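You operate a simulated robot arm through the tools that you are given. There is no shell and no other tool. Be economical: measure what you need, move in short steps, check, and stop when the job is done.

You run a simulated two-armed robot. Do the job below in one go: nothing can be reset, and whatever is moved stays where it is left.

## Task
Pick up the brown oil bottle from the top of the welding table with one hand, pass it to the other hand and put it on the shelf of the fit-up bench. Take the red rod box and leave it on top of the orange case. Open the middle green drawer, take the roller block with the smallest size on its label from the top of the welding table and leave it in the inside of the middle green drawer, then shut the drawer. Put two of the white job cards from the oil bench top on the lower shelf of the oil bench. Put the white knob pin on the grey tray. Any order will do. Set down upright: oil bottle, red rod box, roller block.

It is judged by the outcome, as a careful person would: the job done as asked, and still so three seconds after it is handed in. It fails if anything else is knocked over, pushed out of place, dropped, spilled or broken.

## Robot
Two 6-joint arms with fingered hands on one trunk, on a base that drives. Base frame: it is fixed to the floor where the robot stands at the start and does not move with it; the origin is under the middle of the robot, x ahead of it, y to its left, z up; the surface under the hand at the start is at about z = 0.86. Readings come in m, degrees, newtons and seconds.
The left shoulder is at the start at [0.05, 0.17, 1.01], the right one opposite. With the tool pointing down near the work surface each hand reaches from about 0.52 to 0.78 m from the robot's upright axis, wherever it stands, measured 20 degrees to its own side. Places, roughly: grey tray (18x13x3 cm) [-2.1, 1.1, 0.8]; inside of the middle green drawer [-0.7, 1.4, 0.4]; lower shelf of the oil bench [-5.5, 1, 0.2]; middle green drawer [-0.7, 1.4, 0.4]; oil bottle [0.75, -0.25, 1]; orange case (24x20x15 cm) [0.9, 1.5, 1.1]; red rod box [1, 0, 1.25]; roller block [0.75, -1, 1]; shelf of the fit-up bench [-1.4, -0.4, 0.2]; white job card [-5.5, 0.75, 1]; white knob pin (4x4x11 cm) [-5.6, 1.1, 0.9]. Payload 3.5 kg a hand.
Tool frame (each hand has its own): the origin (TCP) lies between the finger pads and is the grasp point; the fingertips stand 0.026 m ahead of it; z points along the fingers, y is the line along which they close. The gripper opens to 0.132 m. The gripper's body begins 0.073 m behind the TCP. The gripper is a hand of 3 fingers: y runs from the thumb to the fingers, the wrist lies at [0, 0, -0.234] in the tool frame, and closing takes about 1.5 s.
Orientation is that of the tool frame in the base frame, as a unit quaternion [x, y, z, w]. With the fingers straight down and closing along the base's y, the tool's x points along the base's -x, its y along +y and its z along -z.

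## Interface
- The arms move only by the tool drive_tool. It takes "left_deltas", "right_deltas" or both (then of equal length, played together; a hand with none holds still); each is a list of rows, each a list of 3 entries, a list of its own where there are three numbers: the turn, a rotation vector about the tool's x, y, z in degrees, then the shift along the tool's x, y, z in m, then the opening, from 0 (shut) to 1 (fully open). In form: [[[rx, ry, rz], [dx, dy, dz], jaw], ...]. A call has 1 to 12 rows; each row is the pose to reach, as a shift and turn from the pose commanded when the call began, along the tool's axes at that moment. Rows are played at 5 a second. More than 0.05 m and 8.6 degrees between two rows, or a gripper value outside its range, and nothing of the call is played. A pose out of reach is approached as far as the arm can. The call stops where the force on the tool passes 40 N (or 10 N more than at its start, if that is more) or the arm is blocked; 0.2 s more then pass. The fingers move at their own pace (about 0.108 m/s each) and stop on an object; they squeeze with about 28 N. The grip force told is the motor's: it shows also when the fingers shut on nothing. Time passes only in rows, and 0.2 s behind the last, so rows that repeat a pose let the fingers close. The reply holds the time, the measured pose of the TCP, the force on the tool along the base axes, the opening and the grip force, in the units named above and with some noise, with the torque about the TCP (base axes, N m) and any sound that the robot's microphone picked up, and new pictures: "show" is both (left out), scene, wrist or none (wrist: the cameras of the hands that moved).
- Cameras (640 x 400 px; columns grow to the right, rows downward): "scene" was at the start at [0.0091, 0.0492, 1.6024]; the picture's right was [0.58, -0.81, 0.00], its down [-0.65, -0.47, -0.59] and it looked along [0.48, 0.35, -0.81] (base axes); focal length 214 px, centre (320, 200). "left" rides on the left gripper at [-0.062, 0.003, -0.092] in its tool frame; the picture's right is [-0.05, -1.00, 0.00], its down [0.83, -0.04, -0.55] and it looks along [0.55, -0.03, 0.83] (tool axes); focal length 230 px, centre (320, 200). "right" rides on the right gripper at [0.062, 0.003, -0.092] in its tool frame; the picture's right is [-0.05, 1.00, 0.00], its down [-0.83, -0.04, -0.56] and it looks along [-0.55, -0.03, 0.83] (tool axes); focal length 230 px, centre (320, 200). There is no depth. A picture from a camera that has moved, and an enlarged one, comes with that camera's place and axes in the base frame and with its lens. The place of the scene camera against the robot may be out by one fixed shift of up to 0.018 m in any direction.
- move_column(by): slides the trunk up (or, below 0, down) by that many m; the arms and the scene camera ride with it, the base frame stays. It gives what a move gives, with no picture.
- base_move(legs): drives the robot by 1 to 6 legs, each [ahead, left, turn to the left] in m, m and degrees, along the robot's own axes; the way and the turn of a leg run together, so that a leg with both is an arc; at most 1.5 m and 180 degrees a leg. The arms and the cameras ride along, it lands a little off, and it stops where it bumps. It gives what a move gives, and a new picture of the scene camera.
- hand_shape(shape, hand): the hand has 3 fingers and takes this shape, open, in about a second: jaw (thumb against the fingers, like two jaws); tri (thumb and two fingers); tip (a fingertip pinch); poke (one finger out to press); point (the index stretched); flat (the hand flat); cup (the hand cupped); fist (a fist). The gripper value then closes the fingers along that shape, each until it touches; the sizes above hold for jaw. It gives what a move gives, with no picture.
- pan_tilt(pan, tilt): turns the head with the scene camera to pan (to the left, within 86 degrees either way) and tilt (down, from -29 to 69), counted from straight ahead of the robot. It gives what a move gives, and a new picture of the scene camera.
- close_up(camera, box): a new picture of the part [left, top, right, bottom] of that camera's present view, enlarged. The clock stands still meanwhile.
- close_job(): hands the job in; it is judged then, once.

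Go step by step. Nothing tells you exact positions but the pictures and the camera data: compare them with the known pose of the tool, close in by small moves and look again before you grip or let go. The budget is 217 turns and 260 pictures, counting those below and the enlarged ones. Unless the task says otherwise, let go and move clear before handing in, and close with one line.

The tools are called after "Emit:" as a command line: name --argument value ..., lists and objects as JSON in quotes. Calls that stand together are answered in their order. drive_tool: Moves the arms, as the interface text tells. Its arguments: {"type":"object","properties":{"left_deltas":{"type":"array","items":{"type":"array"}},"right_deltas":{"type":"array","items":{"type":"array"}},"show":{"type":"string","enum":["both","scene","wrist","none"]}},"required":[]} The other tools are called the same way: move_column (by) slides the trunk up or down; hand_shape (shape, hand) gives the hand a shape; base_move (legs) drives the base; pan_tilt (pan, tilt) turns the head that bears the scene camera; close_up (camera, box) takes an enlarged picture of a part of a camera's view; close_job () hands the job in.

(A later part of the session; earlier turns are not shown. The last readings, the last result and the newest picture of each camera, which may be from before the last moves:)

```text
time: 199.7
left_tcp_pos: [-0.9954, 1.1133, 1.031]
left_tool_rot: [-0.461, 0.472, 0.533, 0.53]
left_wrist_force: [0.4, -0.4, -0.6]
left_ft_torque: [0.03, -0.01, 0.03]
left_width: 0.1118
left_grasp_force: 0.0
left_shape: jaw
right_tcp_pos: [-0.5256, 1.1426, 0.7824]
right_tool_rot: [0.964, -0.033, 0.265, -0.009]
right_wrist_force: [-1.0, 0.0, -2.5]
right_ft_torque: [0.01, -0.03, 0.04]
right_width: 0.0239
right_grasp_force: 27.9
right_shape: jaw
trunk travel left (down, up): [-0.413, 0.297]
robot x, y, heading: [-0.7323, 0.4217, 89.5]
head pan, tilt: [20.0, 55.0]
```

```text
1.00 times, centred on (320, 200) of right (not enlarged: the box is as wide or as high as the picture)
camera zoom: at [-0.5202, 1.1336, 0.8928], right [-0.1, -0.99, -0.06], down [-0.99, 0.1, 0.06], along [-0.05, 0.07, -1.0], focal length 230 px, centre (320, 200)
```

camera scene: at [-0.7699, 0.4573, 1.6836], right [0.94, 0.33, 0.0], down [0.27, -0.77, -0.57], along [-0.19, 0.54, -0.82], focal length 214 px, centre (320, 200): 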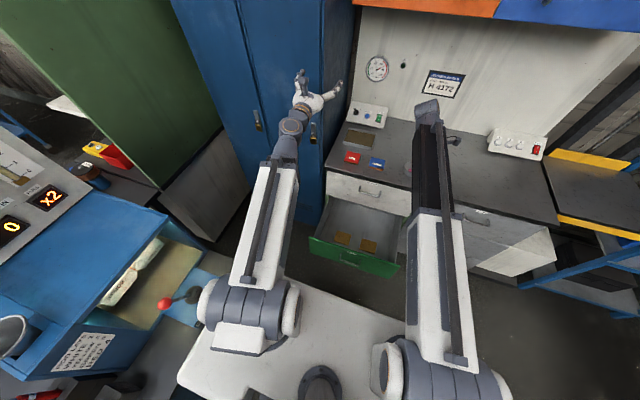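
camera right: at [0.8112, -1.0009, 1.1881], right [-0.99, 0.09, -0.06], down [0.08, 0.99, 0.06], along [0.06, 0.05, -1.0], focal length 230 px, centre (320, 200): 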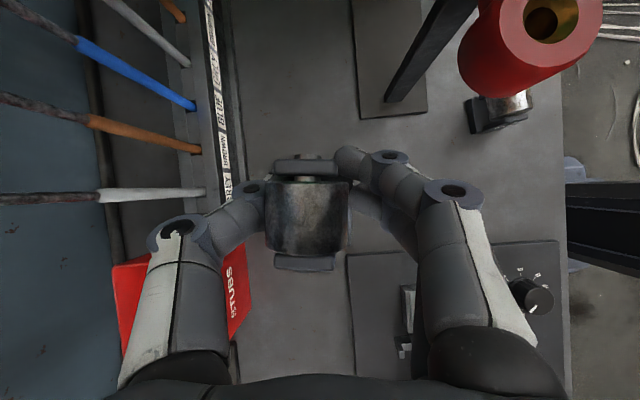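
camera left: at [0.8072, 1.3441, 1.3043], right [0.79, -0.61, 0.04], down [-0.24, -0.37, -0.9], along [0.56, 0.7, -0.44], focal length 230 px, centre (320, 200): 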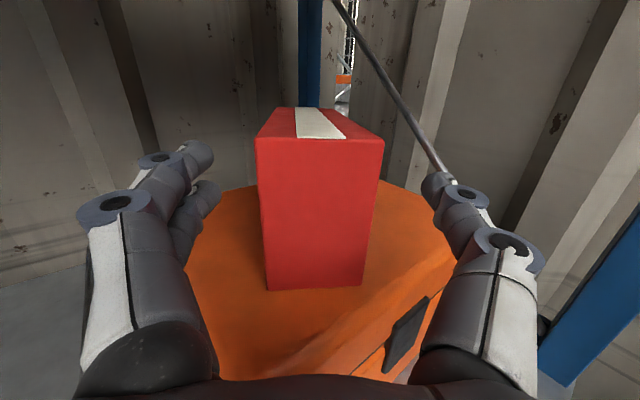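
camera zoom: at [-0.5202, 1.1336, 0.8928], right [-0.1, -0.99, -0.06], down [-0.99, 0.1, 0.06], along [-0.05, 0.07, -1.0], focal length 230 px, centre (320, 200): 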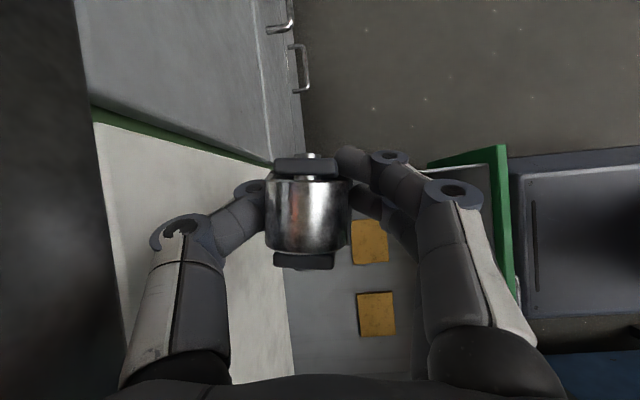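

I strafed too far left; still clear. I back off slightly (to avoid the white drawer's handle) and shift the right hand 18 cm left with the arm.

Emit:
base_move --legs '[[-0.06, 0, 0]]'

Emit:
drive_tool --right_deltas '[[[0, 0, 0], [-0.04, 0, -0.023], 0], [[0, 0, 0], [-0.08, 0, -0.047], 0], [[0, 0, 0], [-0.12, 0, -0.07], 0], [[0, 0, 0], [-0.159, 0, -0.094], 0], [[0, 0, 0], [-0.159, 0, -0.094], 0]]' --show "both"

```text
time: 200.6
left_tcp_pos: [-0.9958, 1.0506, 1.0303]
left_tool_rot: [-0.463, 0.472, 0.533, 0.528]
left_wrist_force: [0.0, -0.1, 0.3]
left_ft_torque: [0.03, 0.01, 0.01]
left_width: 0.112
left_grasp_force: 0.0
left_shape: jaw
right_tcp_pos: [-0.5275, 1.0819, 0.7823]
right_tool_rot: [0.964, -0.033, 0.264, -0.008]
right_wrist_force: [0.1, 0.0, -2.2]
right_ft_torque: [0.01, -0.03, 0.0]
right_width: 0.0239
right_grasp_force: 28.3
right_shape: jaw
trunk travel left (down, up): [-0.413, 0.297]
robot x, y, heading: [-0.7337, 0.3611, 89.3]
head pan, tilt: [20.0, 55.0]
camera scene: at [-0.7697, 0.3956, 1.3886], right [0.94, 0.33, 0.0], down [0.27, -0.77, -0.57], along [-0.19, 0.54, -0.82], focal length 214 px, centre (320, 200)
```

scene: 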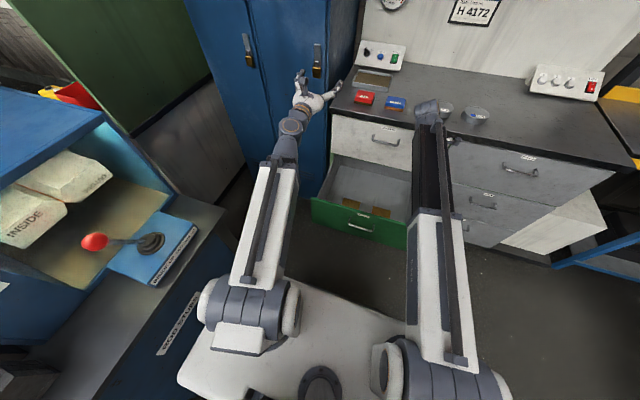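

```text
time: 201.8
left_tcp_pos: [-0.9966, 1.0507, 1.0315]
left_tool_rot: [-0.462, 0.472, 0.533, 0.529]
left_wrist_force: [0.0, 0.1, -0.2]
left_ft_torque: [0.02, -0.03, 0.01]
left_width: 0.1118
left_grasp_force: 0.2
left_shape: jaw
right_tcp_pos: [-0.7003, 1.055, 0.7802]
right_tool_rot: [0.964, -0.033, 0.264, -0.009]
right_wrist_force: [0.8, 0.4, -3.3]
right_ft_torque: [0.02, -0.02, 0.0]
right_width: 0.0239
right_grasp_force: 28.2
right_shape: jaw
right hand out of reach, approached as far as the arm can: row 2, 3, 4, 5
trunk travel left (down, up): [-0.413, 0.297]
robot x, y, heading: [-0.7354, 0.3588, 89.4]
head pan, tilt: [20.0, 55.0]
camera scene: at [-0.77, 0.3955, 1.3886], right [0.94, 0.33, 0.0], down [0.27, -0.77, -0.57], along [-0.19, 0.54, -0.82], focal length 214 px, centre (320, 200)
camera right: at [-0.6936, 1.0462, 0.8906], right [-0.1, -0.99, -0.06], down [-0.99, 0.1, 0.06], along [-0.05, 0.07, -1.0], focal length 230 px, centre (320, 200)
```

scene: 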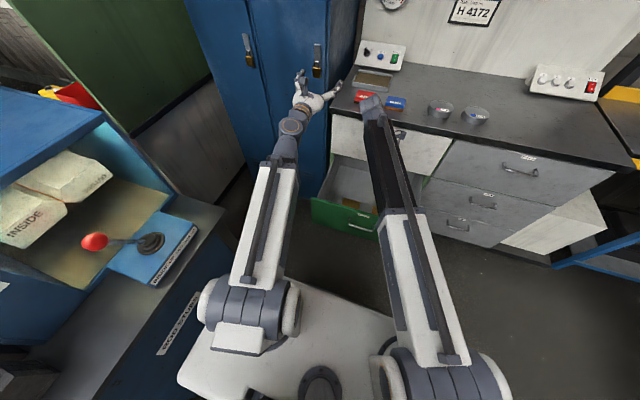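
right: 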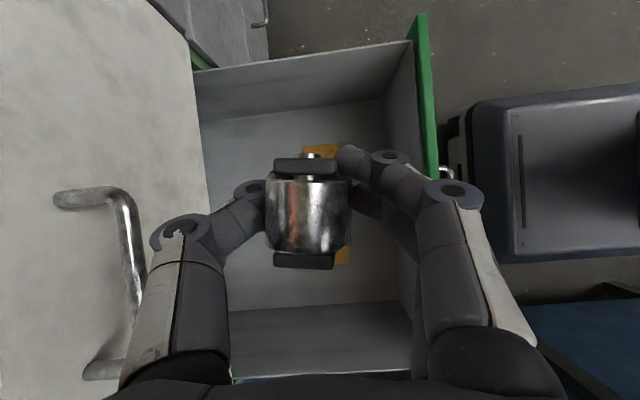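

Over the gap between the two items. I lower the arm step by step.

Emit:
drive_tool --right_deltas '[[[0, 0, 0], [-0.02, 0, 0.034], 0], [[0, 0, 0], [-0.04, 0, 0.069], 0], [[0, 0, 0], [-0.06, 0, 0.103], 0], [[0, 0, 0], [-0.08, 0, 0.138], 0], [[0, 0, 0], [-0.1, 0, 0.172], 0], [[0, 0, 0], [-0.12, 0, 0.206], 0]]' --show "both"

```text
time: 203.2
left_tcp_pos: [-0.9958, 1.0514, 1.0312]
left_tool_rot: [-0.461, 0.473, 0.533, 0.529]
left_wrist_force: [-0.7, -0.5, -0.6]
left_ft_torque: [0.01, 0.0, -0.01]
left_width: 0.112
left_grasp_force: 0.1
left_shape: jaw
right_tcp_pos: [-0.6865, 1.037, 0.5479]
right_tool_rot: [0.964, -0.033, 0.264, -0.01]
right_wrist_force: [0.0, 0.9, -1.5]
right_ft_torque: [0.01, 0.01, 0.02]
right_width: 0.024
right_grasp_force: 28.0
right_shape: jaw
right hand out of reach, approached as far as the arm can: row 3, 4, 5, 6
trunk travel left (down, up): [-0.413, 0.297]
robot x, y, heading: [-0.7341, 0.364, 89.2]
head pan, tilt: [20.0, 55.0]
camera scene: at [-0.7699, 0.3955, 1.3886], right [0.94, 0.33, 0.0], down [0.27, -0.77, -0.57], along [-0.19, 0.54, -0.82], focal length 214 px, centre (320, 200)
camera right: at [-0.6807, 1.0284, 0.6586], right [-0.1, -0.99, -0.06], down [-0.99, 0.1, 0.06], along [-0.05, 0.07, -1.0], focal length 230 px, centre (320, 200)
```

scene: 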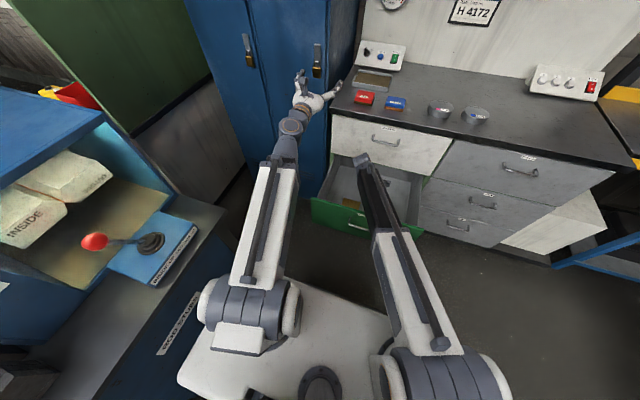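
right: 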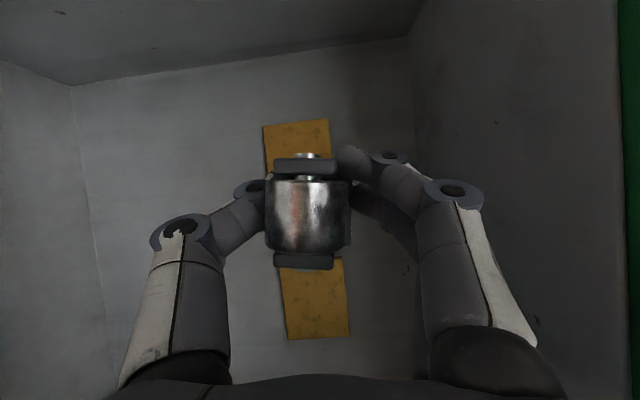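

Free floor lies behind the items (y 1.11–1.28). I lower 5.5 cm more, then drive forward 10 cm.

Emit:
drive_tool --right_deltas '[[[0, 0, 0], [-0.015, 0, 0.024], 0], [[0, 0, 0], [-0.03, 0, 0.047], 0], [[0, 0, 0], [-0.03, 0, 0.047], 0]]' --show "none"

Emit:
close_up --camera "scene" --box '[300, 100, 450, 260]'

```text
time: 204.0
left_tcp_pos: [-0.9953, 1.0525, 1.0302]
left_tool_rot: [-0.461, 0.472, 0.533, 0.529]
left_wrist_force: [-0.1, 0.5, 0.2]
left_ft_torque: [0.0, -0.03, -0.03]
left_width: 0.1122
left_grasp_force: 0.1
left_shape: jaw
right_tcp_pos: [-0.6831, 1.0239, 0.4988]
right_tool_rot: [0.964, -0.033, 0.264, -0.008]
right_wrist_force: [0.2, -0.8, -1.4]
right_ft_torque: [0.02, 0.01, 0.01]
right_width: 0.0235
right_grasp_force: 28.2
right_shape: jaw
right hand out of reach, approached as far as the arm can: row 1, 2, 3
trunk travel left (down, up): [-0.413, 0.297]
robot x, y, heading: [-0.7376, 0.3601, 89.4]
head pan, tilt: [20.0, 55.0]
```

```text
2.50 times, centred on (375, 180) of scene
camera zoom: at [-0.7698, 0.3956, 1.3886], right [0.94, 0.33, 0.0], down [0.27, -0.77, -0.57], along [-0.19, 0.54, -0.82], focal length 536 px, centre (182, 250)
```

zoom: 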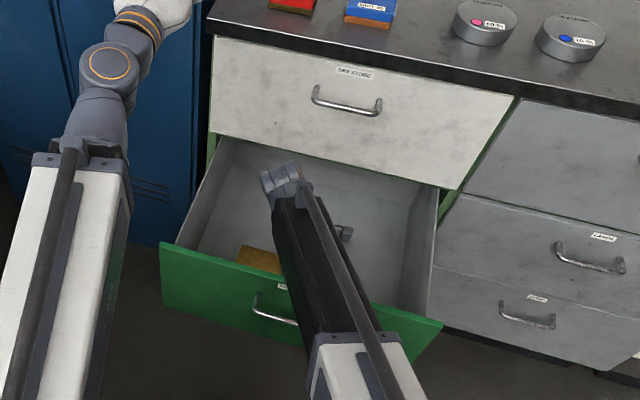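

Emit:
base_move --legs '[[0.108, 0, 0]]'

Emit:
close_up --camera "right" --box '[0, 0, 640, 400]'

```text
time: 205.2
left_tcp_pos: [-0.9973, 1.1621, 1.0313]
left_tool_rot: [-0.462, 0.471, 0.534, 0.529]
left_wrist_force: [0.6, -0.8, -0.5]
left_ft_torque: [-0.01, 0.01, 0.01]
left_width: 0.1116
left_grasp_force: 0.1
left_shape: jaw
right_tcp_pos: [-0.6831, 1.1335, 0.4982]
right_tool_rot: [0.964, -0.033, 0.263, -0.008]
right_wrist_force: [1.1, -0.2, -2.9]
right_ft_torque: [0.01, 0.0, 0.03]
right_width: 0.0239
right_grasp_force: 27.9
right_shape: jaw
trunk travel left (down, up): [-0.413, 0.297]
robot x, y, heading: [-0.7342, 0.4758, 89.4]
head pan, tilt: [20.0, 55.0]
camera scene: at [-0.769, 0.5064, 1.3886], right [0.94, 0.34, 0.0], down [0.28, -0.77, -0.57], along [-0.19, 0.54, -0.82], focal length 214 px, centre (320, 200)
```

scene: 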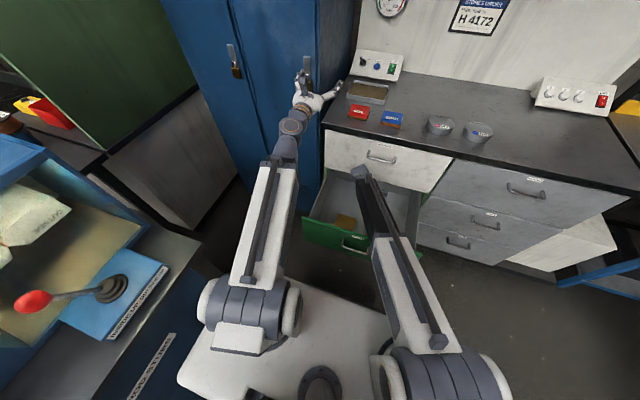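

```text
1.00 times, centred on (320, 200) of right (not enlarged: the box is as wide or as high as the picture)
camera zoom: at [-0.6774, 1.1252, 0.6095], right [-0.1, -0.99, -0.06], down [-0.99, 0.1, 0.06], along [-0.05, 0.07, -1.0], focal length 230 px, centre (320, 200)
```

zoom: 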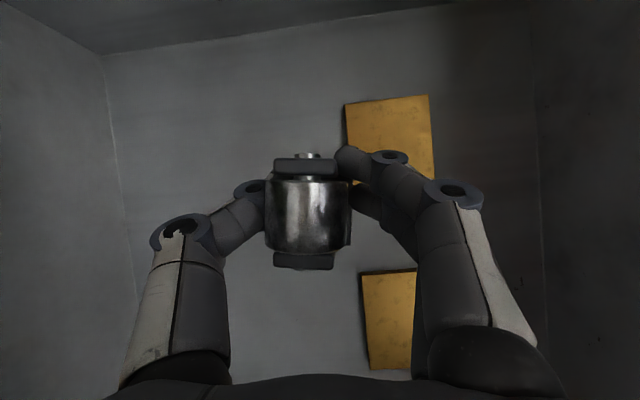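

I lower 3 cm, go 2.5 cm further back, then lower to contact.

Emit:
drive_tool --right_deltas '[[[0, 0, 0], [-0.008, 0, 0.013], 0], [[0, 0, 0], [-0.015, 0, 0.026], 0], [[0, 0, 0], [-0.015, 0, 0.026], 0]]' --show "none"

Emit:
base_move --legs '[[0.028, 0, 0]]'

Emit:
drive_tool --right_deltas '[[[0, 0, 0], [-0.003, 0, 0.005], 0], [[0, 0, 0], [-0.006, 0, 0.01], 0], [[0, 0, 0], [-0.009, 0, 0.015], 0], [[0, 0, 0], [-0.012, 0, 0.02], 0], [[0, 0, 0], [-0.015, 0, 0.025], 0]]' --show "wrist"

```text
time: 206.0
left_tcp_pos: [-0.9967, 1.1619, 1.0309]
left_tool_rot: [-0.462, 0.471, 0.534, 0.528]
left_wrist_force: [-0.4, 1.4, -0.6]
left_ft_torque: [0.02, 0.02, 0.01]
left_width: 0.112
left_grasp_force: 0.0
left_shape: jaw
right_tcp_pos: [-0.6785, 1.1264, 0.4728]
right_tool_rot: [0.964, -0.031, 0.263, -0.011]
right_wrist_force: [-0.5, 0.6, -1.7]
right_ft_torque: [-0.01, -0.01, 0.01]
right_width: 0.024
right_grasp_force: 28.3
right_shape: jaw
right hand out of reach, approached as far as the arm can: row 1, 2, 3
trunk travel left (down, up): [-0.413, 0.297]
robot x, y, heading: [-0.7328, 0.4725, 89.6]
head pan, tilt: [20.0, 55.0]
```

```text
time: 206.8
left_tcp_pos: [-0.9955, 1.1895, 1.031]
left_tool_rot: [-0.463, 0.471, 0.535, 0.527]
left_wrist_force: [-0.1, -1.1, 0.6]
left_ft_torque: [-0.04, 0.01, 0.0]
left_width: 0.1121
left_grasp_force: 0.0
left_shape: jaw
right_tcp_pos: [-0.6776, 1.1552, 0.4728]
right_tool_rot: [0.964, -0.031, 0.263, -0.01]
right_wrist_force: [-0.1, -0.5, -2.0]
right_ft_torque: [-0.03, -0.03, 0.01]
right_width: 0.0238
right_grasp_force: 28.4
right_shape: jaw
trunk travel left (down, up): [-0.413, 0.297]
robot x, y, heading: [-0.7306, 0.5005, 89.5]
head pan, tilt: [20.0, 55.0]
camera scene: at [-0.7688, 0.534, 1.3886], right [0.94, 0.34, 0.0], down [0.28, -0.77, -0.57], along [-0.19, 0.54, -0.82], focal length 214 px, centre (320, 200)
```

scene: 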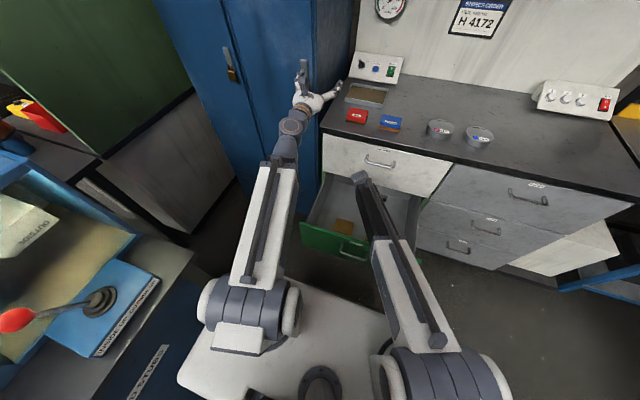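

```text
time: 208.1
left_tcp_pos: [-0.9967, 1.1903, 1.0316]
left_tool_rot: [-0.462, 0.472, 0.533, 0.528]
left_wrist_force: [0.0, -0.9, -0.6]
left_ft_torque: [-0.02, 0.0, 0.01]
left_width: 0.1119
left_grasp_force: 0.0
left_shape: jaw
right_tcp_pos: [-0.6746, 1.1455, 0.4485]
right_tool_rot: [0.964, -0.031, 0.262, -0.012]
right_wrist_force: [0.7, -0.1, -1.8]
right_ft_torque: [-0.03, -0.01, 0.0]
right_width: 0.024
right_grasp_force: 27.8
right_shape: jaw
right hand out of reach, approached as far as the arm can: row 2, 3, 4, 5
trunk travel left (down, up): [-0.413, 0.297]
robot x, y, heading: [-0.7326, 0.4997, 89.7]
head pan, tilt: [20.0, 55.0]
camera right: at [-0.6682, 1.1358, 0.5586], right [-0.1, -0.99, -0.07], down [-0.99, 0.09, 0.06], along [-0.05, 0.07, -1.0], focal length 230 px, centre (320, 200)
```

right: 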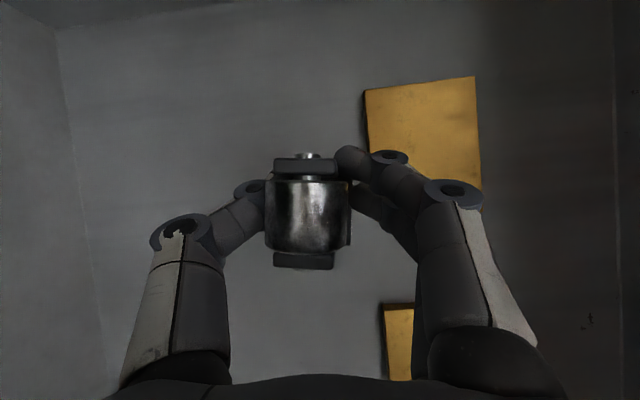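

Not yet in contact. I lower with the trunk in small steps.

Emit:
move_column --by -0.012

Emit:
move_column --by -0.01

Emit:
move_column --by -0.008

Emit:
close_up --camera "right" --box '[0, 0, 640, 400]'

```text
time: 208.7
left_tcp_pos: [-0.9962, 1.1903, 1.0203]
left_tool_rot: [-0.462, 0.472, 0.533, 0.528]
left_wrist_force: [0.1, 0.5, 0.2]
left_ft_torque: [0.01, -0.02, -0.03]
left_width: 0.1122
left_grasp_force: 0.0
left_shape: jaw
right_tcp_pos: [-0.6741, 1.146, 0.4357]
right_tool_rot: [0.964, -0.031, 0.264, -0.012]
right_wrist_force: [0.0, 0.5, -2.7]
right_ft_torque: [-0.01, 0.03, 0.03]
right_width: 0.0238
right_grasp_force: 27.8
right_shape: jaw
trunk travel left (down, up): [-0.401, 0.309]
robot x, y, heading: [-0.7334, 0.5009, 89.7]
head pan, tilt: [20.0, 55.0]
```

```text
time: 209.2
left_tcp_pos: [-0.9956, 1.1895, 1.0102]
left_tool_rot: [-0.462, 0.472, 0.534, 0.529]
left_wrist_force: [0.1, -0.1, -0.6]
left_ft_torque: [-0.02, -0.03, -0.02]
left_width: 0.112
left_grasp_force: 0.1
left_shape: jaw
right_tcp_pos: [-0.6739, 1.1451, 0.4246]
right_tool_rot: [0.964, -0.031, 0.262, -0.012]
right_wrist_force: [0.2, 1.5, -2.3]
right_ft_torque: [0.0, 0.01, 0.0]
right_width: 0.0241
right_grasp_force: 28.5
right_shape: jaw
trunk travel left (down, up): [-0.391, 0.319]
robot x, y, heading: [-0.7329, 0.5029, 89.6]
head pan, tilt: [20.0, 55.0]
```

```text
time: 209.8
left_tcp_pos: [-0.9962, 1.1884, 1.0022]
left_tool_rot: [-0.462, 0.472, 0.533, 0.528]
left_wrist_force: [-0.2, -0.6, -0.7]
left_ft_torque: [-0.02, 0.02, -0.01]
left_width: 0.112
left_grasp_force: 0.1
left_shape: jaw
right_tcp_pos: [-0.6735, 1.1441, 0.4173]
right_tool_rot: [0.964, -0.031, 0.263, -0.011]
right_wrist_force: [0.9, -1.0, -2.9]
right_ft_torque: [-0.01, 0.02, 0.01]
right_width: 0.0241
right_grasp_force: 28.3
right_shape: jaw
trunk travel left (down, up): [-0.383, 0.327]
robot x, y, heading: [-0.7373, 0.497, 89.6]
head pan, tilt: [20.0, 55.0]
```

```text
1.00 times, centred on (320, 200) of right (not enlarged: the box is as wide or as high as the picture)
camera zoom: at [-0.6682, 1.1358, 0.5286], right [-0.1, -0.99, -0.07], down [-0.99, 0.09, 0.06], along [-0.05, 0.07, -1.0], focal length 230 px, centre (320, 200)
```

zoom: 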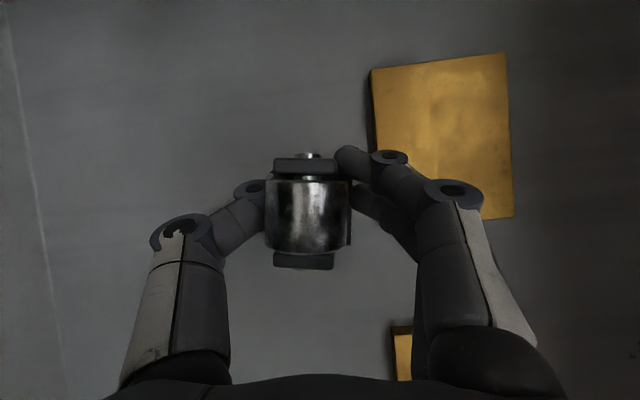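

Emit:
move_column --by -0.007

Emit:
move_column --by -0.006

Emit:
move_column --by -0.006

Emit:
close_up --camera "right" --box '[0, 0, 640, 400]'

```text
time: 210.4
left_tcp_pos: [-0.9968, 1.1894, 0.9945]
left_tool_rot: [-0.462, 0.472, 0.534, 0.528]
left_wrist_force: [0.6, -0.1, 0.7]
left_ft_torque: [0.01, 0.02, -0.01]
left_width: 0.1123
left_grasp_force: 0.0
left_shape: jaw
right_tcp_pos: [-0.6756, 1.1454, 0.4109]
right_tool_rot: [0.964, -0.031, 0.263, -0.012]
right_wrist_force: [-0.1, 0.2, -2.6]
right_ft_torque: [-0.03, -0.01, -0.01]
right_width: 0.024
right_grasp_force: 28.1
right_shape: jaw
trunk travel left (down, up): [-0.376, 0.334]
robot x, y, heading: [-0.7329, 0.5, 89.5]
head pan, tilt: [20.0, 55.0]
```

```text
time: 210.9
left_tcp_pos: [-0.9976, 1.1903, 0.9891]
left_tool_rot: [-0.462, 0.471, 0.534, 0.528]
left_wrist_force: [0.4, 0.3, -0.1]
left_ft_torque: [0.0, 0.04, 0.02]
left_width: 0.112
left_grasp_force: 0.0
left_shape: jaw
right_tcp_pos: [-0.6748, 1.1456, 0.4057]
right_tool_rot: [0.964, -0.032, 0.262, -0.011]
right_wrist_force: [0.2, -1.2, 3.7]
right_ft_torque: [0.11, -0.01, -0.01]
right_width: 0.0243
right_grasp_force: 27.5
right_shape: jaw
trunk travel left (down, up): [-0.37, 0.34]
robot x, y, heading: [-0.733, 0.4992, 89.5]
head pan, tilt: [20.0, 55.0]
```

```text
time: 211.5
left_tcp_pos: [-0.9961, 1.1878, 0.9842]
left_tool_rot: [-0.462, 0.471, 0.535, 0.528]
left_wrist_force: [0.1, 0.0, -0.4]
left_ft_torque: [0.0, -0.04, 0.02]
left_width: 0.1119
left_grasp_force: 0.0
left_shape: jaw
right_tcp_pos: [-0.6745, 1.1456, 0.4039]
right_tool_rot: [0.964, -0.032, 0.264, -0.014]
right_wrist_force: [2.4, 0.9, 36.1]
right_ft_torque: [0.84, -0.39, -0.03]
right_width: 0.0269
right_grasp_force: 28.1
right_shape: jaw
trunk travel left (down, up): [-0.364, 0.346]
robot x, y, heading: [-0.7326, 0.5021, 89.4]
head pan, tilt: [20.0, 55.0]
```

```text
1.00 times, centred on (320, 200) of right (not enlarged: the box is as wide or as high as the picture)
camera zoom: at [-0.6681, 1.136, 0.5143], right [-0.1, -0.99, -0.07], down [-0.99, 0.09, 0.06], along [-0.05, 0.08, -1.0], focal length 230 px, centre (320, 200)
```

zoom: 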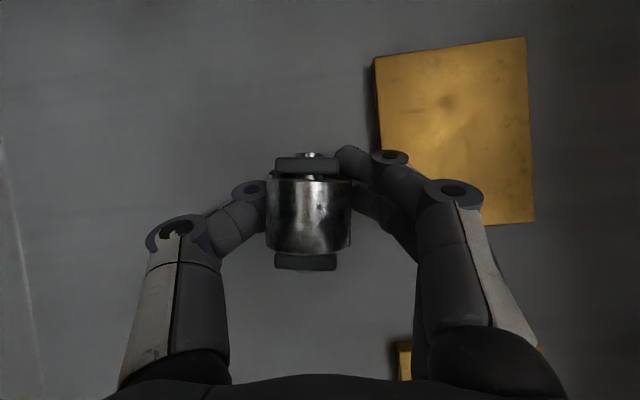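

Contact. I relieve 5 mm, open only slightly (so as not to disturb the item beside), and rise.

Emit:
move_column --by 0.005

Emit:
drive_tool --right_deltas '[[[0, 0, 0], [0, 0, 0], 0.24], [[0, 0, 0], [0, 0, 0], 0.28], [[0, 0, 0], [0, 0, 0], 0.31], [[0, 0, 0], [0, 0, 0], 0.33], [[0, 0, 0], [0, 0, 0], 0.33]]' --show "wrist"

```text
time: 212.0
left_tcp_pos: [-0.9966, 1.1878, 0.9876]
left_tool_rot: [-0.463, 0.471, 0.534, 0.528]
left_wrist_force: [-0.4, -0.3, -0.5]
left_ft_torque: [-0.02, -0.01, 0.01]
left_width: 0.112
left_grasp_force: 0.0
left_shape: jaw
right_tcp_pos: [-0.6751, 1.1457, 0.4047]
right_tool_rot: [0.964, -0.031, 0.262, -0.012]
right_wrist_force: [2.7, -0.3, 18.3]
right_ft_torque: [0.5, -0.23, -0.09]
right_width: 0.0265
right_grasp_force: 28.2
right_shape: jaw
trunk travel left (down, up): [-0.369, 0.341]
robot x, y, heading: [-0.7335, 0.5001, 89.7]
head pan, tilt: [20.0, 55.0]
```

```text
time: 213.2
left_tcp_pos: [-0.9976, 1.189, 0.9874]
left_tool_rot: [-0.462, 0.471, 0.534, 0.528]
left_wrist_force: [-0.2, 0.2, 0.1]
left_ft_torque: [0.0, -0.03, -0.04]
left_width: 0.112
left_grasp_force: 0.0
left_shape: jaw
right_tcp_pos: [-0.675, 1.1452, 0.4046]
right_tool_rot: [0.964, -0.031, 0.262, -0.011]
right_wrist_force: [-0.4, -1.2, 6.9]
right_ft_torque: [0.08, -0.05, 0.01]
right_width: 0.0395
right_grasp_force: 0.1
right_shape: jaw
trunk travel left (down, up): [-0.369, 0.341]
robot x, y, heading: [-0.7368, 0.4981, 89.6]
head pan, tilt: [20.0, 55.0]
camera right: at [-0.6685, 1.1355, 0.5147], right [-0.1, -0.99, -0.07], down [-0.99, 0.09, 0.06], along [-0.05, 0.07, -1.0], focal length 230 px, centre (320, 200)
```

right: 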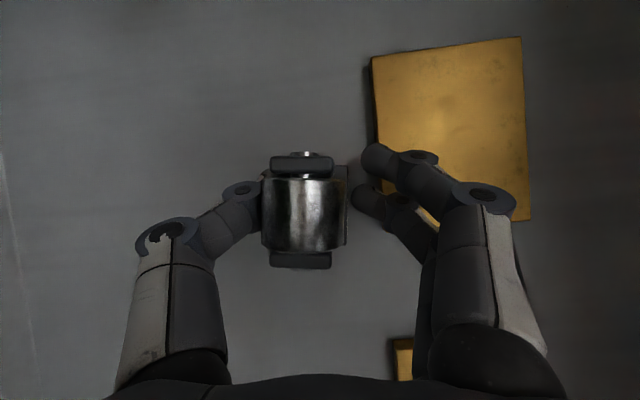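

The thumb still sits close under the roller. I shift 8 mm back and open a bit more for equal clearance.

Emit:
drive_tool --right_deltas '[[[0, 0, 0], [0, -0.004, 0], 0.36], [[0, 0, 0], [0, -0.008, 0], 0.4], [[0, 0, 0], [0, -0.008, 0], 0.42], [[0, 0, 0], [0, -0.008, 0], 0.42]]' --show "wrist"

```text
time: 214.2
left_tcp_pos: [-0.9965, 1.1893, 0.9873]
left_tool_rot: [-0.463, 0.472, 0.533, 0.528]
left_wrist_force: [-0.5, 0.2, -1.0]
left_ft_torque: [0.02, 0.0, -0.01]
left_width: 0.112
left_grasp_force: 0.0
left_shape: jaw
right_tcp_pos: [-0.6711, 1.1474, 0.4061]
right_tool_rot: [0.965, -0.031, 0.262, -0.012]
right_wrist_force: [0.0, -0.1, -0.9]
right_ft_torque: [0.01, -0.04, 0.02]
right_width: 0.0548
right_grasp_force: 0.1
right_shape: jaw
right hand out of reach, approached as far as the arm can: row 1, 2, 3, 4
trunk travel left (down, up): [-0.369, 0.341]
robot x, y, heading: [-0.7345, 0.499, 89.4]
head pan, tilt: [20.0, 55.0]
camera right: at [-0.6657, 1.1379, 0.5167], right [-0.1, -0.99, -0.07], down [-0.99, 0.09, 0.06], along [-0.05, 0.07, -1.0], focal length 230 px, centre (320, 200)
```

right: 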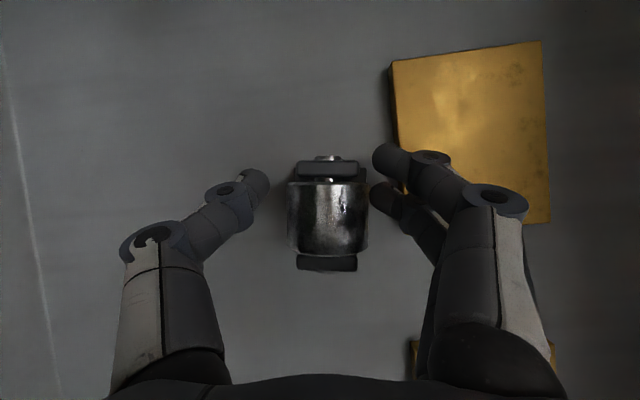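

Emit:
drive_tool --right_deltas '[[[0, 0, 0], [0, 0.005, 0], 0.42], [[0, 0, 0], [0, 0.005, 0], 0.42]]' --show "none"

Emit:
move_column --by 0.07

Emit:
close_up --camera "right" --box '[0, 0, 640, 400]'

```text
time: 214.8
left_tcp_pos: [-0.9969, 1.1911, 0.9871]
left_tool_rot: [-0.463, 0.472, 0.533, 0.528]
left_wrist_force: [0.5, 1.6, 0.2]
left_ft_torque: [0.02, 0.0, 0.0]
left_width: 0.1119
left_grasp_force: 0.0
left_shape: jaw
right_tcp_pos: [-0.6721, 1.1426, 0.4066]
right_tool_rot: [0.964, -0.031, 0.263, -0.013]
right_wrist_force: [0.9, 1.1, -0.1]
right_ft_torque: [0.0, 0.04, 0.05]
right_width: 0.0544
right_grasp_force: 0.1
right_shape: jaw
trunk travel left (down, up): [-0.369, 0.341]
robot x, y, heading: [-0.7326, 0.4974, 89.6]
head pan, tilt: [20.0, 55.0]
```

```text
time: 215.9
left_tcp_pos: [-0.9957, 1.1893, 1.0573]
left_tool_rot: [-0.462, 0.472, 0.533, 0.528]
left_wrist_force: [-0.8, -1.0, -1.0]
left_ft_torque: [0.01, 0.0, 0.02]
left_width: 0.112
left_grasp_force: 0.0
left_shape: jaw
right_tcp_pos: [-0.6728, 1.1433, 0.4773]
right_tool_rot: [0.964, -0.031, 0.263, -0.012]
right_wrist_force: [1.0, 1.2, -0.8]
right_ft_torque: [0.0, -0.07, 0.0]
right_width: 0.0551
right_grasp_force: 0.0
right_shape: jaw
trunk travel left (down, up): [-0.439, 0.271]
robot x, y, heading: [-0.7357, 0.4979, 89.7]
head pan, tilt: [20.0, 55.0]
```

```text
1.00 times, centred on (320, 200) of right (not enlarged: the box is as wide or as high as the picture)
camera zoom: at [-0.6658, 1.1333, 0.5874], right [-0.1, -0.99, -0.07], down [-0.99, 0.09, 0.06], along [-0.05, 0.07, -1.0], focal length 230 px, centre (320, 200)
```

zoom: 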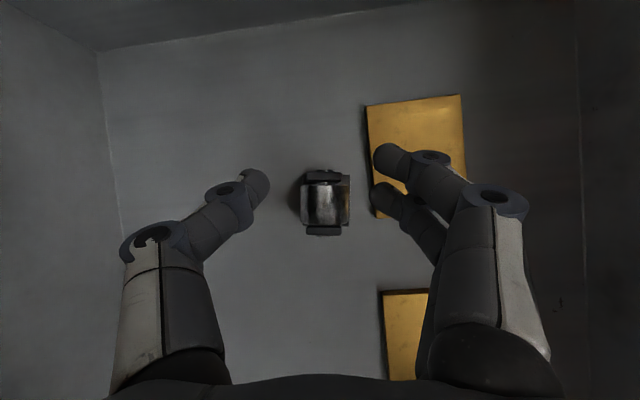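

The block stands upright and free. I rise 2.5 cm, back off a little, rise above the drawer front, and withdraw.

Emit:
move_column --by 0.025

Emit:
base_move --legs '[[-0.08, 0, 0]]'

Emit:
move_column --by 0.24

Emit:
base_move --legs '[[-0.35, 0, 0]]'

```text
time: 216.6
left_tcp_pos: [-0.9967, 1.1893, 1.0823]
left_tool_rot: [-0.463, 0.471, 0.534, 0.528]
left_wrist_force: [-0.9, -0.1, 0.2]
left_ft_torque: [0.0, 0.02, 0.02]
left_width: 0.112
left_grasp_force: 0.0
left_shape: jaw
right_tcp_pos: [-0.6727, 1.1431, 0.5026]
right_tool_rot: [0.964, -0.032, 0.262, -0.011]
right_wrist_force: [-0.1, 0.0, 0.1]
right_ft_torque: [0.01, 0.01, -0.01]
right_width: 0.0549
right_grasp_force: 0.0
right_shape: jaw
trunk travel left (down, up): [-0.464, 0.246]
robot x, y, heading: [-0.7329, 0.4994, 89.5]
head pan, tilt: [20.0, 55.0]
```

```text
time: 217.6
left_tcp_pos: [-0.9964, 1.1095, 1.0821]
left_tool_rot: [-0.463, 0.471, 0.534, 0.528]
left_wrist_force: [0.6, 0.0, -1.2]
left_ft_torque: [0.02, 0.01, 0.0]
left_width: 0.112
left_grasp_force: 0.0
left_shape: jaw
right_tcp_pos: [-0.6724, 1.0637, 0.5008]
right_tool_rot: [0.964, -0.031, 0.263, -0.012]
right_wrist_force: [-0.1, 0.3, -0.1]
right_ft_torque: [-0.01, -0.01, -0.01]
right_width: 0.0551
right_grasp_force: 0.1
right_shape: jaw
trunk travel left (down, up): [-0.464, 0.246]
robot x, y, heading: [-0.7347, 0.4182, 89.6]
head pan, tilt: [20.0, 55.0]
camera scene: at [-0.7693, 0.4549, 1.4396], right [0.94, 0.34, 0.0], down [0.27, -0.77, -0.57], along [-0.19, 0.54, -0.82], focal length 214 px, centre (320, 200)
```

scene: 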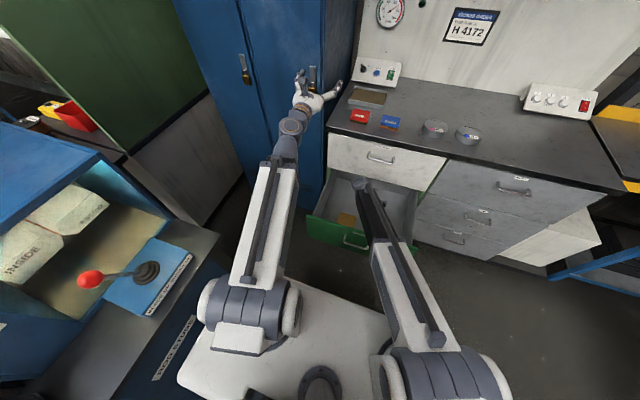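

```text
time: 220.1
left_tcp_pos: [-0.9967, 1.1089, 1.3214]
left_tool_rot: [-0.462, 0.471, 0.534, 0.528]
left_wrist_force: [0.6, 1.0, 0.2]
left_ft_torque: [-0.01, -0.02, 0.0]
left_width: 0.1121
left_grasp_force: 0.1
left_shape: jaw
right_tcp_pos: [-0.6736, 1.0633, 0.7399]
right_tool_rot: [0.964, -0.031, 0.263, -0.012]
right_wrist_force: [0.1, -0.2, -0.3]
right_ft_torque: [-0.02, 0.01, 0.02]
right_width: 0.0545
right_grasp_force: 0.1
right_shape: jaw
trunk travel left (down, up): [-0.704, 0.006]
robot x, y, heading: [-0.7325, 0.4222, 89.5]
head pan, tilt: [20.0, 55.0]
```

```text
time: 222.4
left_tcp_pos: [-0.9961, 0.7594, 1.3232]
left_tool_rot: [-0.46, 0.473, 0.532, 0.53]
left_wrist_force: [0.1, 0.1, -0.2]
left_ft_torque: [-0.02, 0.0, -0.01]
left_width: 0.1119
left_grasp_force: 0.1
left_shape: jaw
right_tcp_pos: [-0.6708, 0.7116, 0.7425]
right_tool_rot: [0.964, -0.035, 0.263, -0.011]
right_wrist_force: [0.2, -0.7, 1.1]
right_ft_torque: [-0.01, 0.02, 0.02]
right_width: 0.0549
right_grasp_force: 0.1
right_shape: jaw
trunk travel left (down, up): [-0.704, 0.006]
robot x, y, heading: [-0.7372, 0.0671, 89.2]
head pan, tilt: [20.0, 55.0]
camera scene: at [-0.7727, 0.1023, 1.6797], right [0.94, 0.33, 0.0], down [0.27, -0.77, -0.57], along [-0.19, 0.54, -0.82], focal length 214 px, centre (320, 200)
```

scene: 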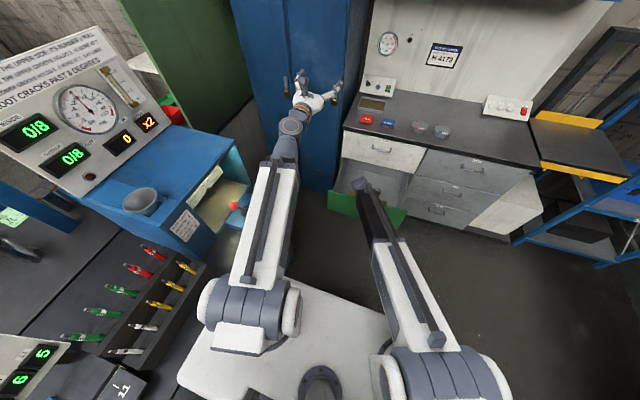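

Now to shut the drawer with the left hand. I raise the right arm, lower and close the left one, shift right and lower the trunk.

Emit:
drive_tool --right_deltas '[[[0, 0, 0], [0.025, 0, -0.043], 0.4], [[0, 0, 0], [0.05, 0, -0.086], 0.4], [[0, 0, 0], [0.075, 0, -0.129], 0.4], [[0, 0, 0], [0.1, 0, -0.172], 0.4], [[0, 0, 0], [0.125, 0, -0.215], 0.4], [[0, 0, 0], [0.15, 0, -0.258], 0.4]]' --left_deltas '[[[0, 2, 0], [0.035, 0, -0.004], 0.5], [[0, 4, 0], [0.07, 0, -0.008], 0.2], [[0, 7, 0], [0.105, 0, -0.013], 0], [[0, 7, 0], [0.14, 0, -0.018], 0], [[0, 7, 0], [0.17, 0, -0.022], 0], [[0, 7, 0], [0.2, 0, -0.026], 0]]' --show "none"

Emit:
base_move --legs '[[0, -0.27, 0]]'

Emit:
move_column --by -0.4

Emit:
move_column --by -0.25

Emit:
close_up --camera "left" --box '[0, 0, 640, 400]'

```text
time: 223.8
left_tcp_pos: [-0.9986, 0.7586, 1.1222]
left_tool_rot: [-0.493, 0.505, 0.503, 0.5]
left_wrist_force: [-0.4, 0.1, -0.1]
left_ft_torque: [0.01, -0.01, -0.01]
left_width: 0.0001
left_grasp_force: 27.4
left_shape: jaw
left hand out of reach, approached as far as the arm can: row 1, 2, 3, 4
right_tcp_pos: [-0.6742, 0.7005, 1.0414]
right_tool_rot: [0.964, -0.034, 0.263, -0.011]
right_wrist_force: [-0.1, -0.3, -0.3]
right_ft_torque: [0.0, 0.03, 0.02]
right_width: 0.0527
right_grasp_force: 0.1
right_shape: jaw
trunk travel left (down, up): [-0.704, 0.006]
robot x, y, heading: [-0.7387, 0.0704, 89.1]
head pan, tilt: [20.0, 55.0]
```

```text
time: 225.7
left_tcp_pos: [-0.7275, 0.756, 1.1225]
left_tool_rot: [-0.49, 0.507, 0.502, 0.501]
left_wrist_force: [0.5, 1.0, 0.7]
left_ft_torque: [-0.02, 0.01, 0.07]
left_width: 0.0
left_grasp_force: 28.0
left_shape: jaw
right_tcp_pos: [-0.4047, 0.6954, 1.0392]
right_tool_rot: [0.964, -0.037, 0.262, -0.01]
right_wrist_force: [-0.3, -0.5, -0.2]
right_ft_torque: [0.04, 0.0, 0.01]
right_width: 0.0531
right_grasp_force: 0.0
right_shape: jaw
trunk travel left (down, up): [-0.704, 0.006]
robot x, y, heading: [-0.4706, 0.0638, 88.7]
head pan, tilt: [20.0, 55.0]
camera scene: at [-0.505, 0.0991, 1.6796], right [0.95, 0.32, 0.0], down [0.27, -0.77, -0.57], along [-0.19, 0.54, -0.82], focal length 214 px, centre (320, 200)
```

scene: 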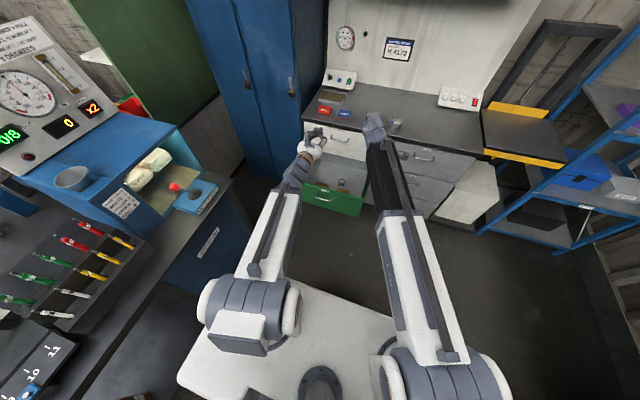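

```text
time: 229.5
left_tcp_pos: [-0.7278, 0.7559, 0.7218]
left_tool_rot: [-0.491, 0.506, 0.501, 0.501]
left_wrist_force: [0.3, 0.2, 0.5]
left_ft_torque: [-0.03, 0.03, 0.02]
left_width: 0.0
left_grasp_force: 28.1
left_shape: jaw
right_tcp_pos: [-0.4047, 0.6954, 0.6416]
right_tool_rot: [0.964, -0.037, 0.263, -0.01]
right_wrist_force: [0.0, 0.1, -0.8]
right_ft_torque: [-0.01, -0.04, 0.01]
right_width: 0.0533
right_grasp_force: 0.2
right_shape: jaw
trunk travel left (down, up): [-0.304, 0.406]
robot x, y, heading: [-0.4709, 0.064, 88.7]
head pan, tilt: [20.0, 55.0]
```

```text
time: 232.1
left_tcp_pos: [-0.7283, 0.7575, 0.4722]
left_tool_rot: [-0.491, 0.506, 0.501, 0.501]
left_wrist_force: [0.0, 0.5, 0.5]
left_ft_torque: [0.02, 0.0, 0.0]
left_width: 0.0001
left_grasp_force: 28.5
left_shape: jaw
right_tcp_pos: [-0.4043, 0.6957, 0.3908]
right_tool_rot: [0.964, -0.036, 0.263, -0.01]
right_wrist_force: [0.6, -0.1, -0.2]
right_ft_torque: [0.01, 0.02, -0.02]
right_width: 0.0529
right_grasp_force: 0.0
right_shape: jaw
trunk travel left (down, up): [-0.054, 0.656]
robot x, y, heading: [-0.4698, 0.0628, 88.8]
head pan, tilt: [20.0, 55.0]
```

```text
1.00 times, centred on (320, 200) of left (not enlarged: the box is as wide or as high as the picture)
camera zoom: at [-0.7317, 0.6647, 0.5331], right [1.0, -0.01, 0.04], down [0.02, -0.55, -0.83], along [0.03, 0.83, -0.55], focal length 230 px, centre (320, 200)
```

zoom: 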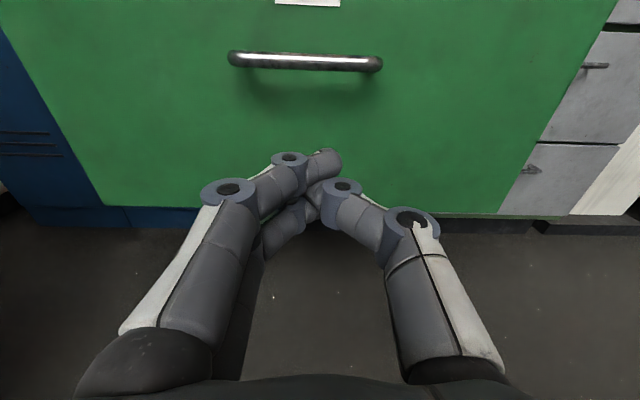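

Fist below the handle, facing the drawer front. I move the right hand further aside, lower 2 cm, and push with the base.

Emit:
drive_tool --right_deltas '[[[0, 0, 0], [0.035, 0, 0.02], 0.4], [[0, 0, 0], [0.07, 0, 0.04], 0.4], [[0, 0, 0], [0.1, 0, 0.06], 0.4]]' --show "none"

Emit:
move_column --by -0.02

Emit:
base_move --legs '[[0.36, 0, 0]]'

```text
time: 232.9
left_tcp_pos: [-0.7288, 0.7565, 0.4727]
left_tool_rot: [-0.491, 0.506, 0.502, 0.501]
left_wrist_force: [0.1, -0.3, -0.3]
left_ft_torque: [0.01, 0.0, -0.01]
left_width: 0.0
left_grasp_force: 27.7
left_shape: jaw
right_tcp_pos: [-0.2891, 0.6891, 0.3899]
right_tool_rot: [0.964, -0.036, 0.263, -0.01]
right_wrist_force: [0.1, 0.4, 0.1]
right_ft_torque: [0.0, -0.01, -0.05]
right_width: 0.0532
right_grasp_force: 0.0
right_shape: jaw
trunk travel left (down, up): [-0.054, 0.656]
robot x, y, heading: [-0.4697, 0.0686, 89.1]
head pan, tilt: [20.0, 55.0]
```

```text
time: 233.6
left_tcp_pos: [-0.7278, 0.7559, 0.4531]
left_tool_rot: [-0.492, 0.506, 0.501, 0.501]
left_wrist_force: [0.7, 1.0, -0.9]
left_ft_torque: [-0.06, -0.03, -0.02]
left_width: 0.0003
left_grasp_force: 27.9
left_shape: jaw
right_tcp_pos: [-0.2891, 0.6869, 0.37]
right_tool_rot: [0.964, -0.036, 0.263, -0.011]
right_wrist_force: [0.1, -0.4, -0.6]
right_ft_torque: [0.04, 0.0, 0.01]
right_width: 0.0534
right_grasp_force: 0.1
right_shape: jaw
trunk travel left (down, up): [-0.034, 0.676]
robot x, y, heading: [-0.4767, 0.069, 88.9]
head pan, tilt: [20.0, 55.0]
```

```text
time: 235.9
left_tcp_pos: [-0.7255, 1.115, 0.4519]
left_tool_rot: [-0.492, 0.505, 0.502, 0.5]
left_wrist_force: [0.4, 0.7, 0.6]
left_ft_torque: [0.0, 0.0, -0.02]
left_width: 0.0
left_grasp_force: 27.9
left_shape: jaw
right_tcp_pos: [-0.287, 1.0493, 0.3704]
right_tool_rot: [0.964, -0.034, 0.263, -0.011]
right_wrist_force: [0.2, -0.4, 0.2]
right_ft_torque: [0.05, 0.02, -0.01]
right_width: 0.0531
right_grasp_force: 0.1
right_shape: jaw
trunk travel left (down, up): [-0.034, 0.676]
robot x, y, heading: [-0.4638, 0.4242, 89.5]
head pan, tilt: [20.0, 55.0]
camera scene: at [-0.5007, 0.459, 1.0096], right [0.94, 0.33, 0.0], down [0.27, -0.77, -0.57], along [-0.19, 0.54, -0.82], focal length 214 px, centre (320, 200)
```

scene: 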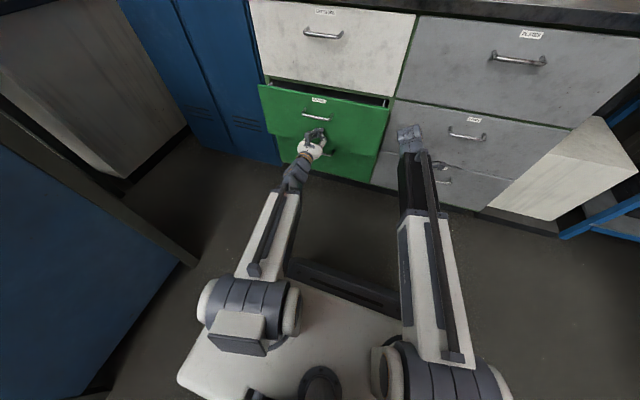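

Nearly shut. I push the rest with the left arm only, so the right hand stays clear of the grey handles.

Emit:
drive_tool --left_deltas '[[[0, 0, 0], [0, 0, 0.025], 0], [[0, 0, 0], [0, 0, 0.05], 0], [[0, 0, 0], [0, 0, 0.07], 0], [[0, 0, 0], [0, 0, 0.085], 0], [[0, 0, 0], [0, 0, 0.1], 0], [[0, 0, 0], [0, 0, 0.11], 0], [[0, 0, 0], [0, 0, 0.12], 0]]' --show "scene"

```text
time: 236.9
left_tcp_pos: [-0.7275, 1.1935, 0.4512]
left_tool_rot: [-0.494, 0.504, 0.503, 0.499]
left_wrist_force: [0.2, -16.9, 3.2]
left_ft_torque: [0.04, -0.01, -0.02]
left_width: 0.0002
left_grasp_force: 27.9
left_shape: jaw
right_tcp_pos: [-0.2875, 1.0484, 0.3707]
right_tool_rot: [0.964, -0.034, 0.263, -0.011]
right_wrist_force: [-0.1, -0.5, -0.2]
right_ft_torque: [0.02, -0.01, 0.01]
right_width: 0.0532
right_grasp_force: 0.0
right_shape: jaw
trunk travel left (down, up): [-0.034, 0.676]
robot x, y, heading: [-0.4651, 0.4263, 89.4]
head pan, tilt: [20.0, 55.0]
stopped in row 5 (left hand): the force on the tool passed its limit at 55 N (the readings are from after the stop); the commanded pose is now the measured one
camera scene: at [-0.5006, 0.4577, 1.0097], right [0.94, 0.33, 0.0], down [0.27, -0.77, -0.57], along [-0.19, 0.54, -0.82], focal length 214 px, centre (320, 200)
```

scene: 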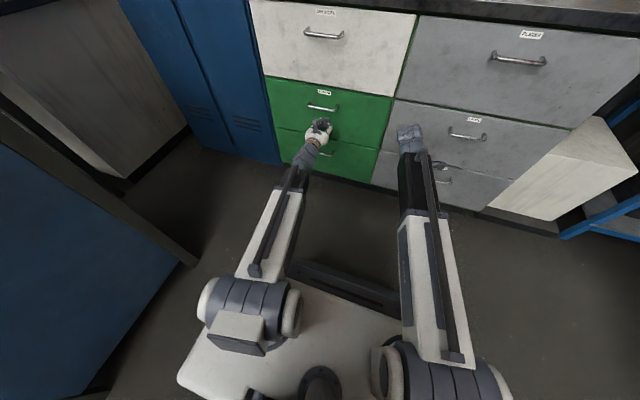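

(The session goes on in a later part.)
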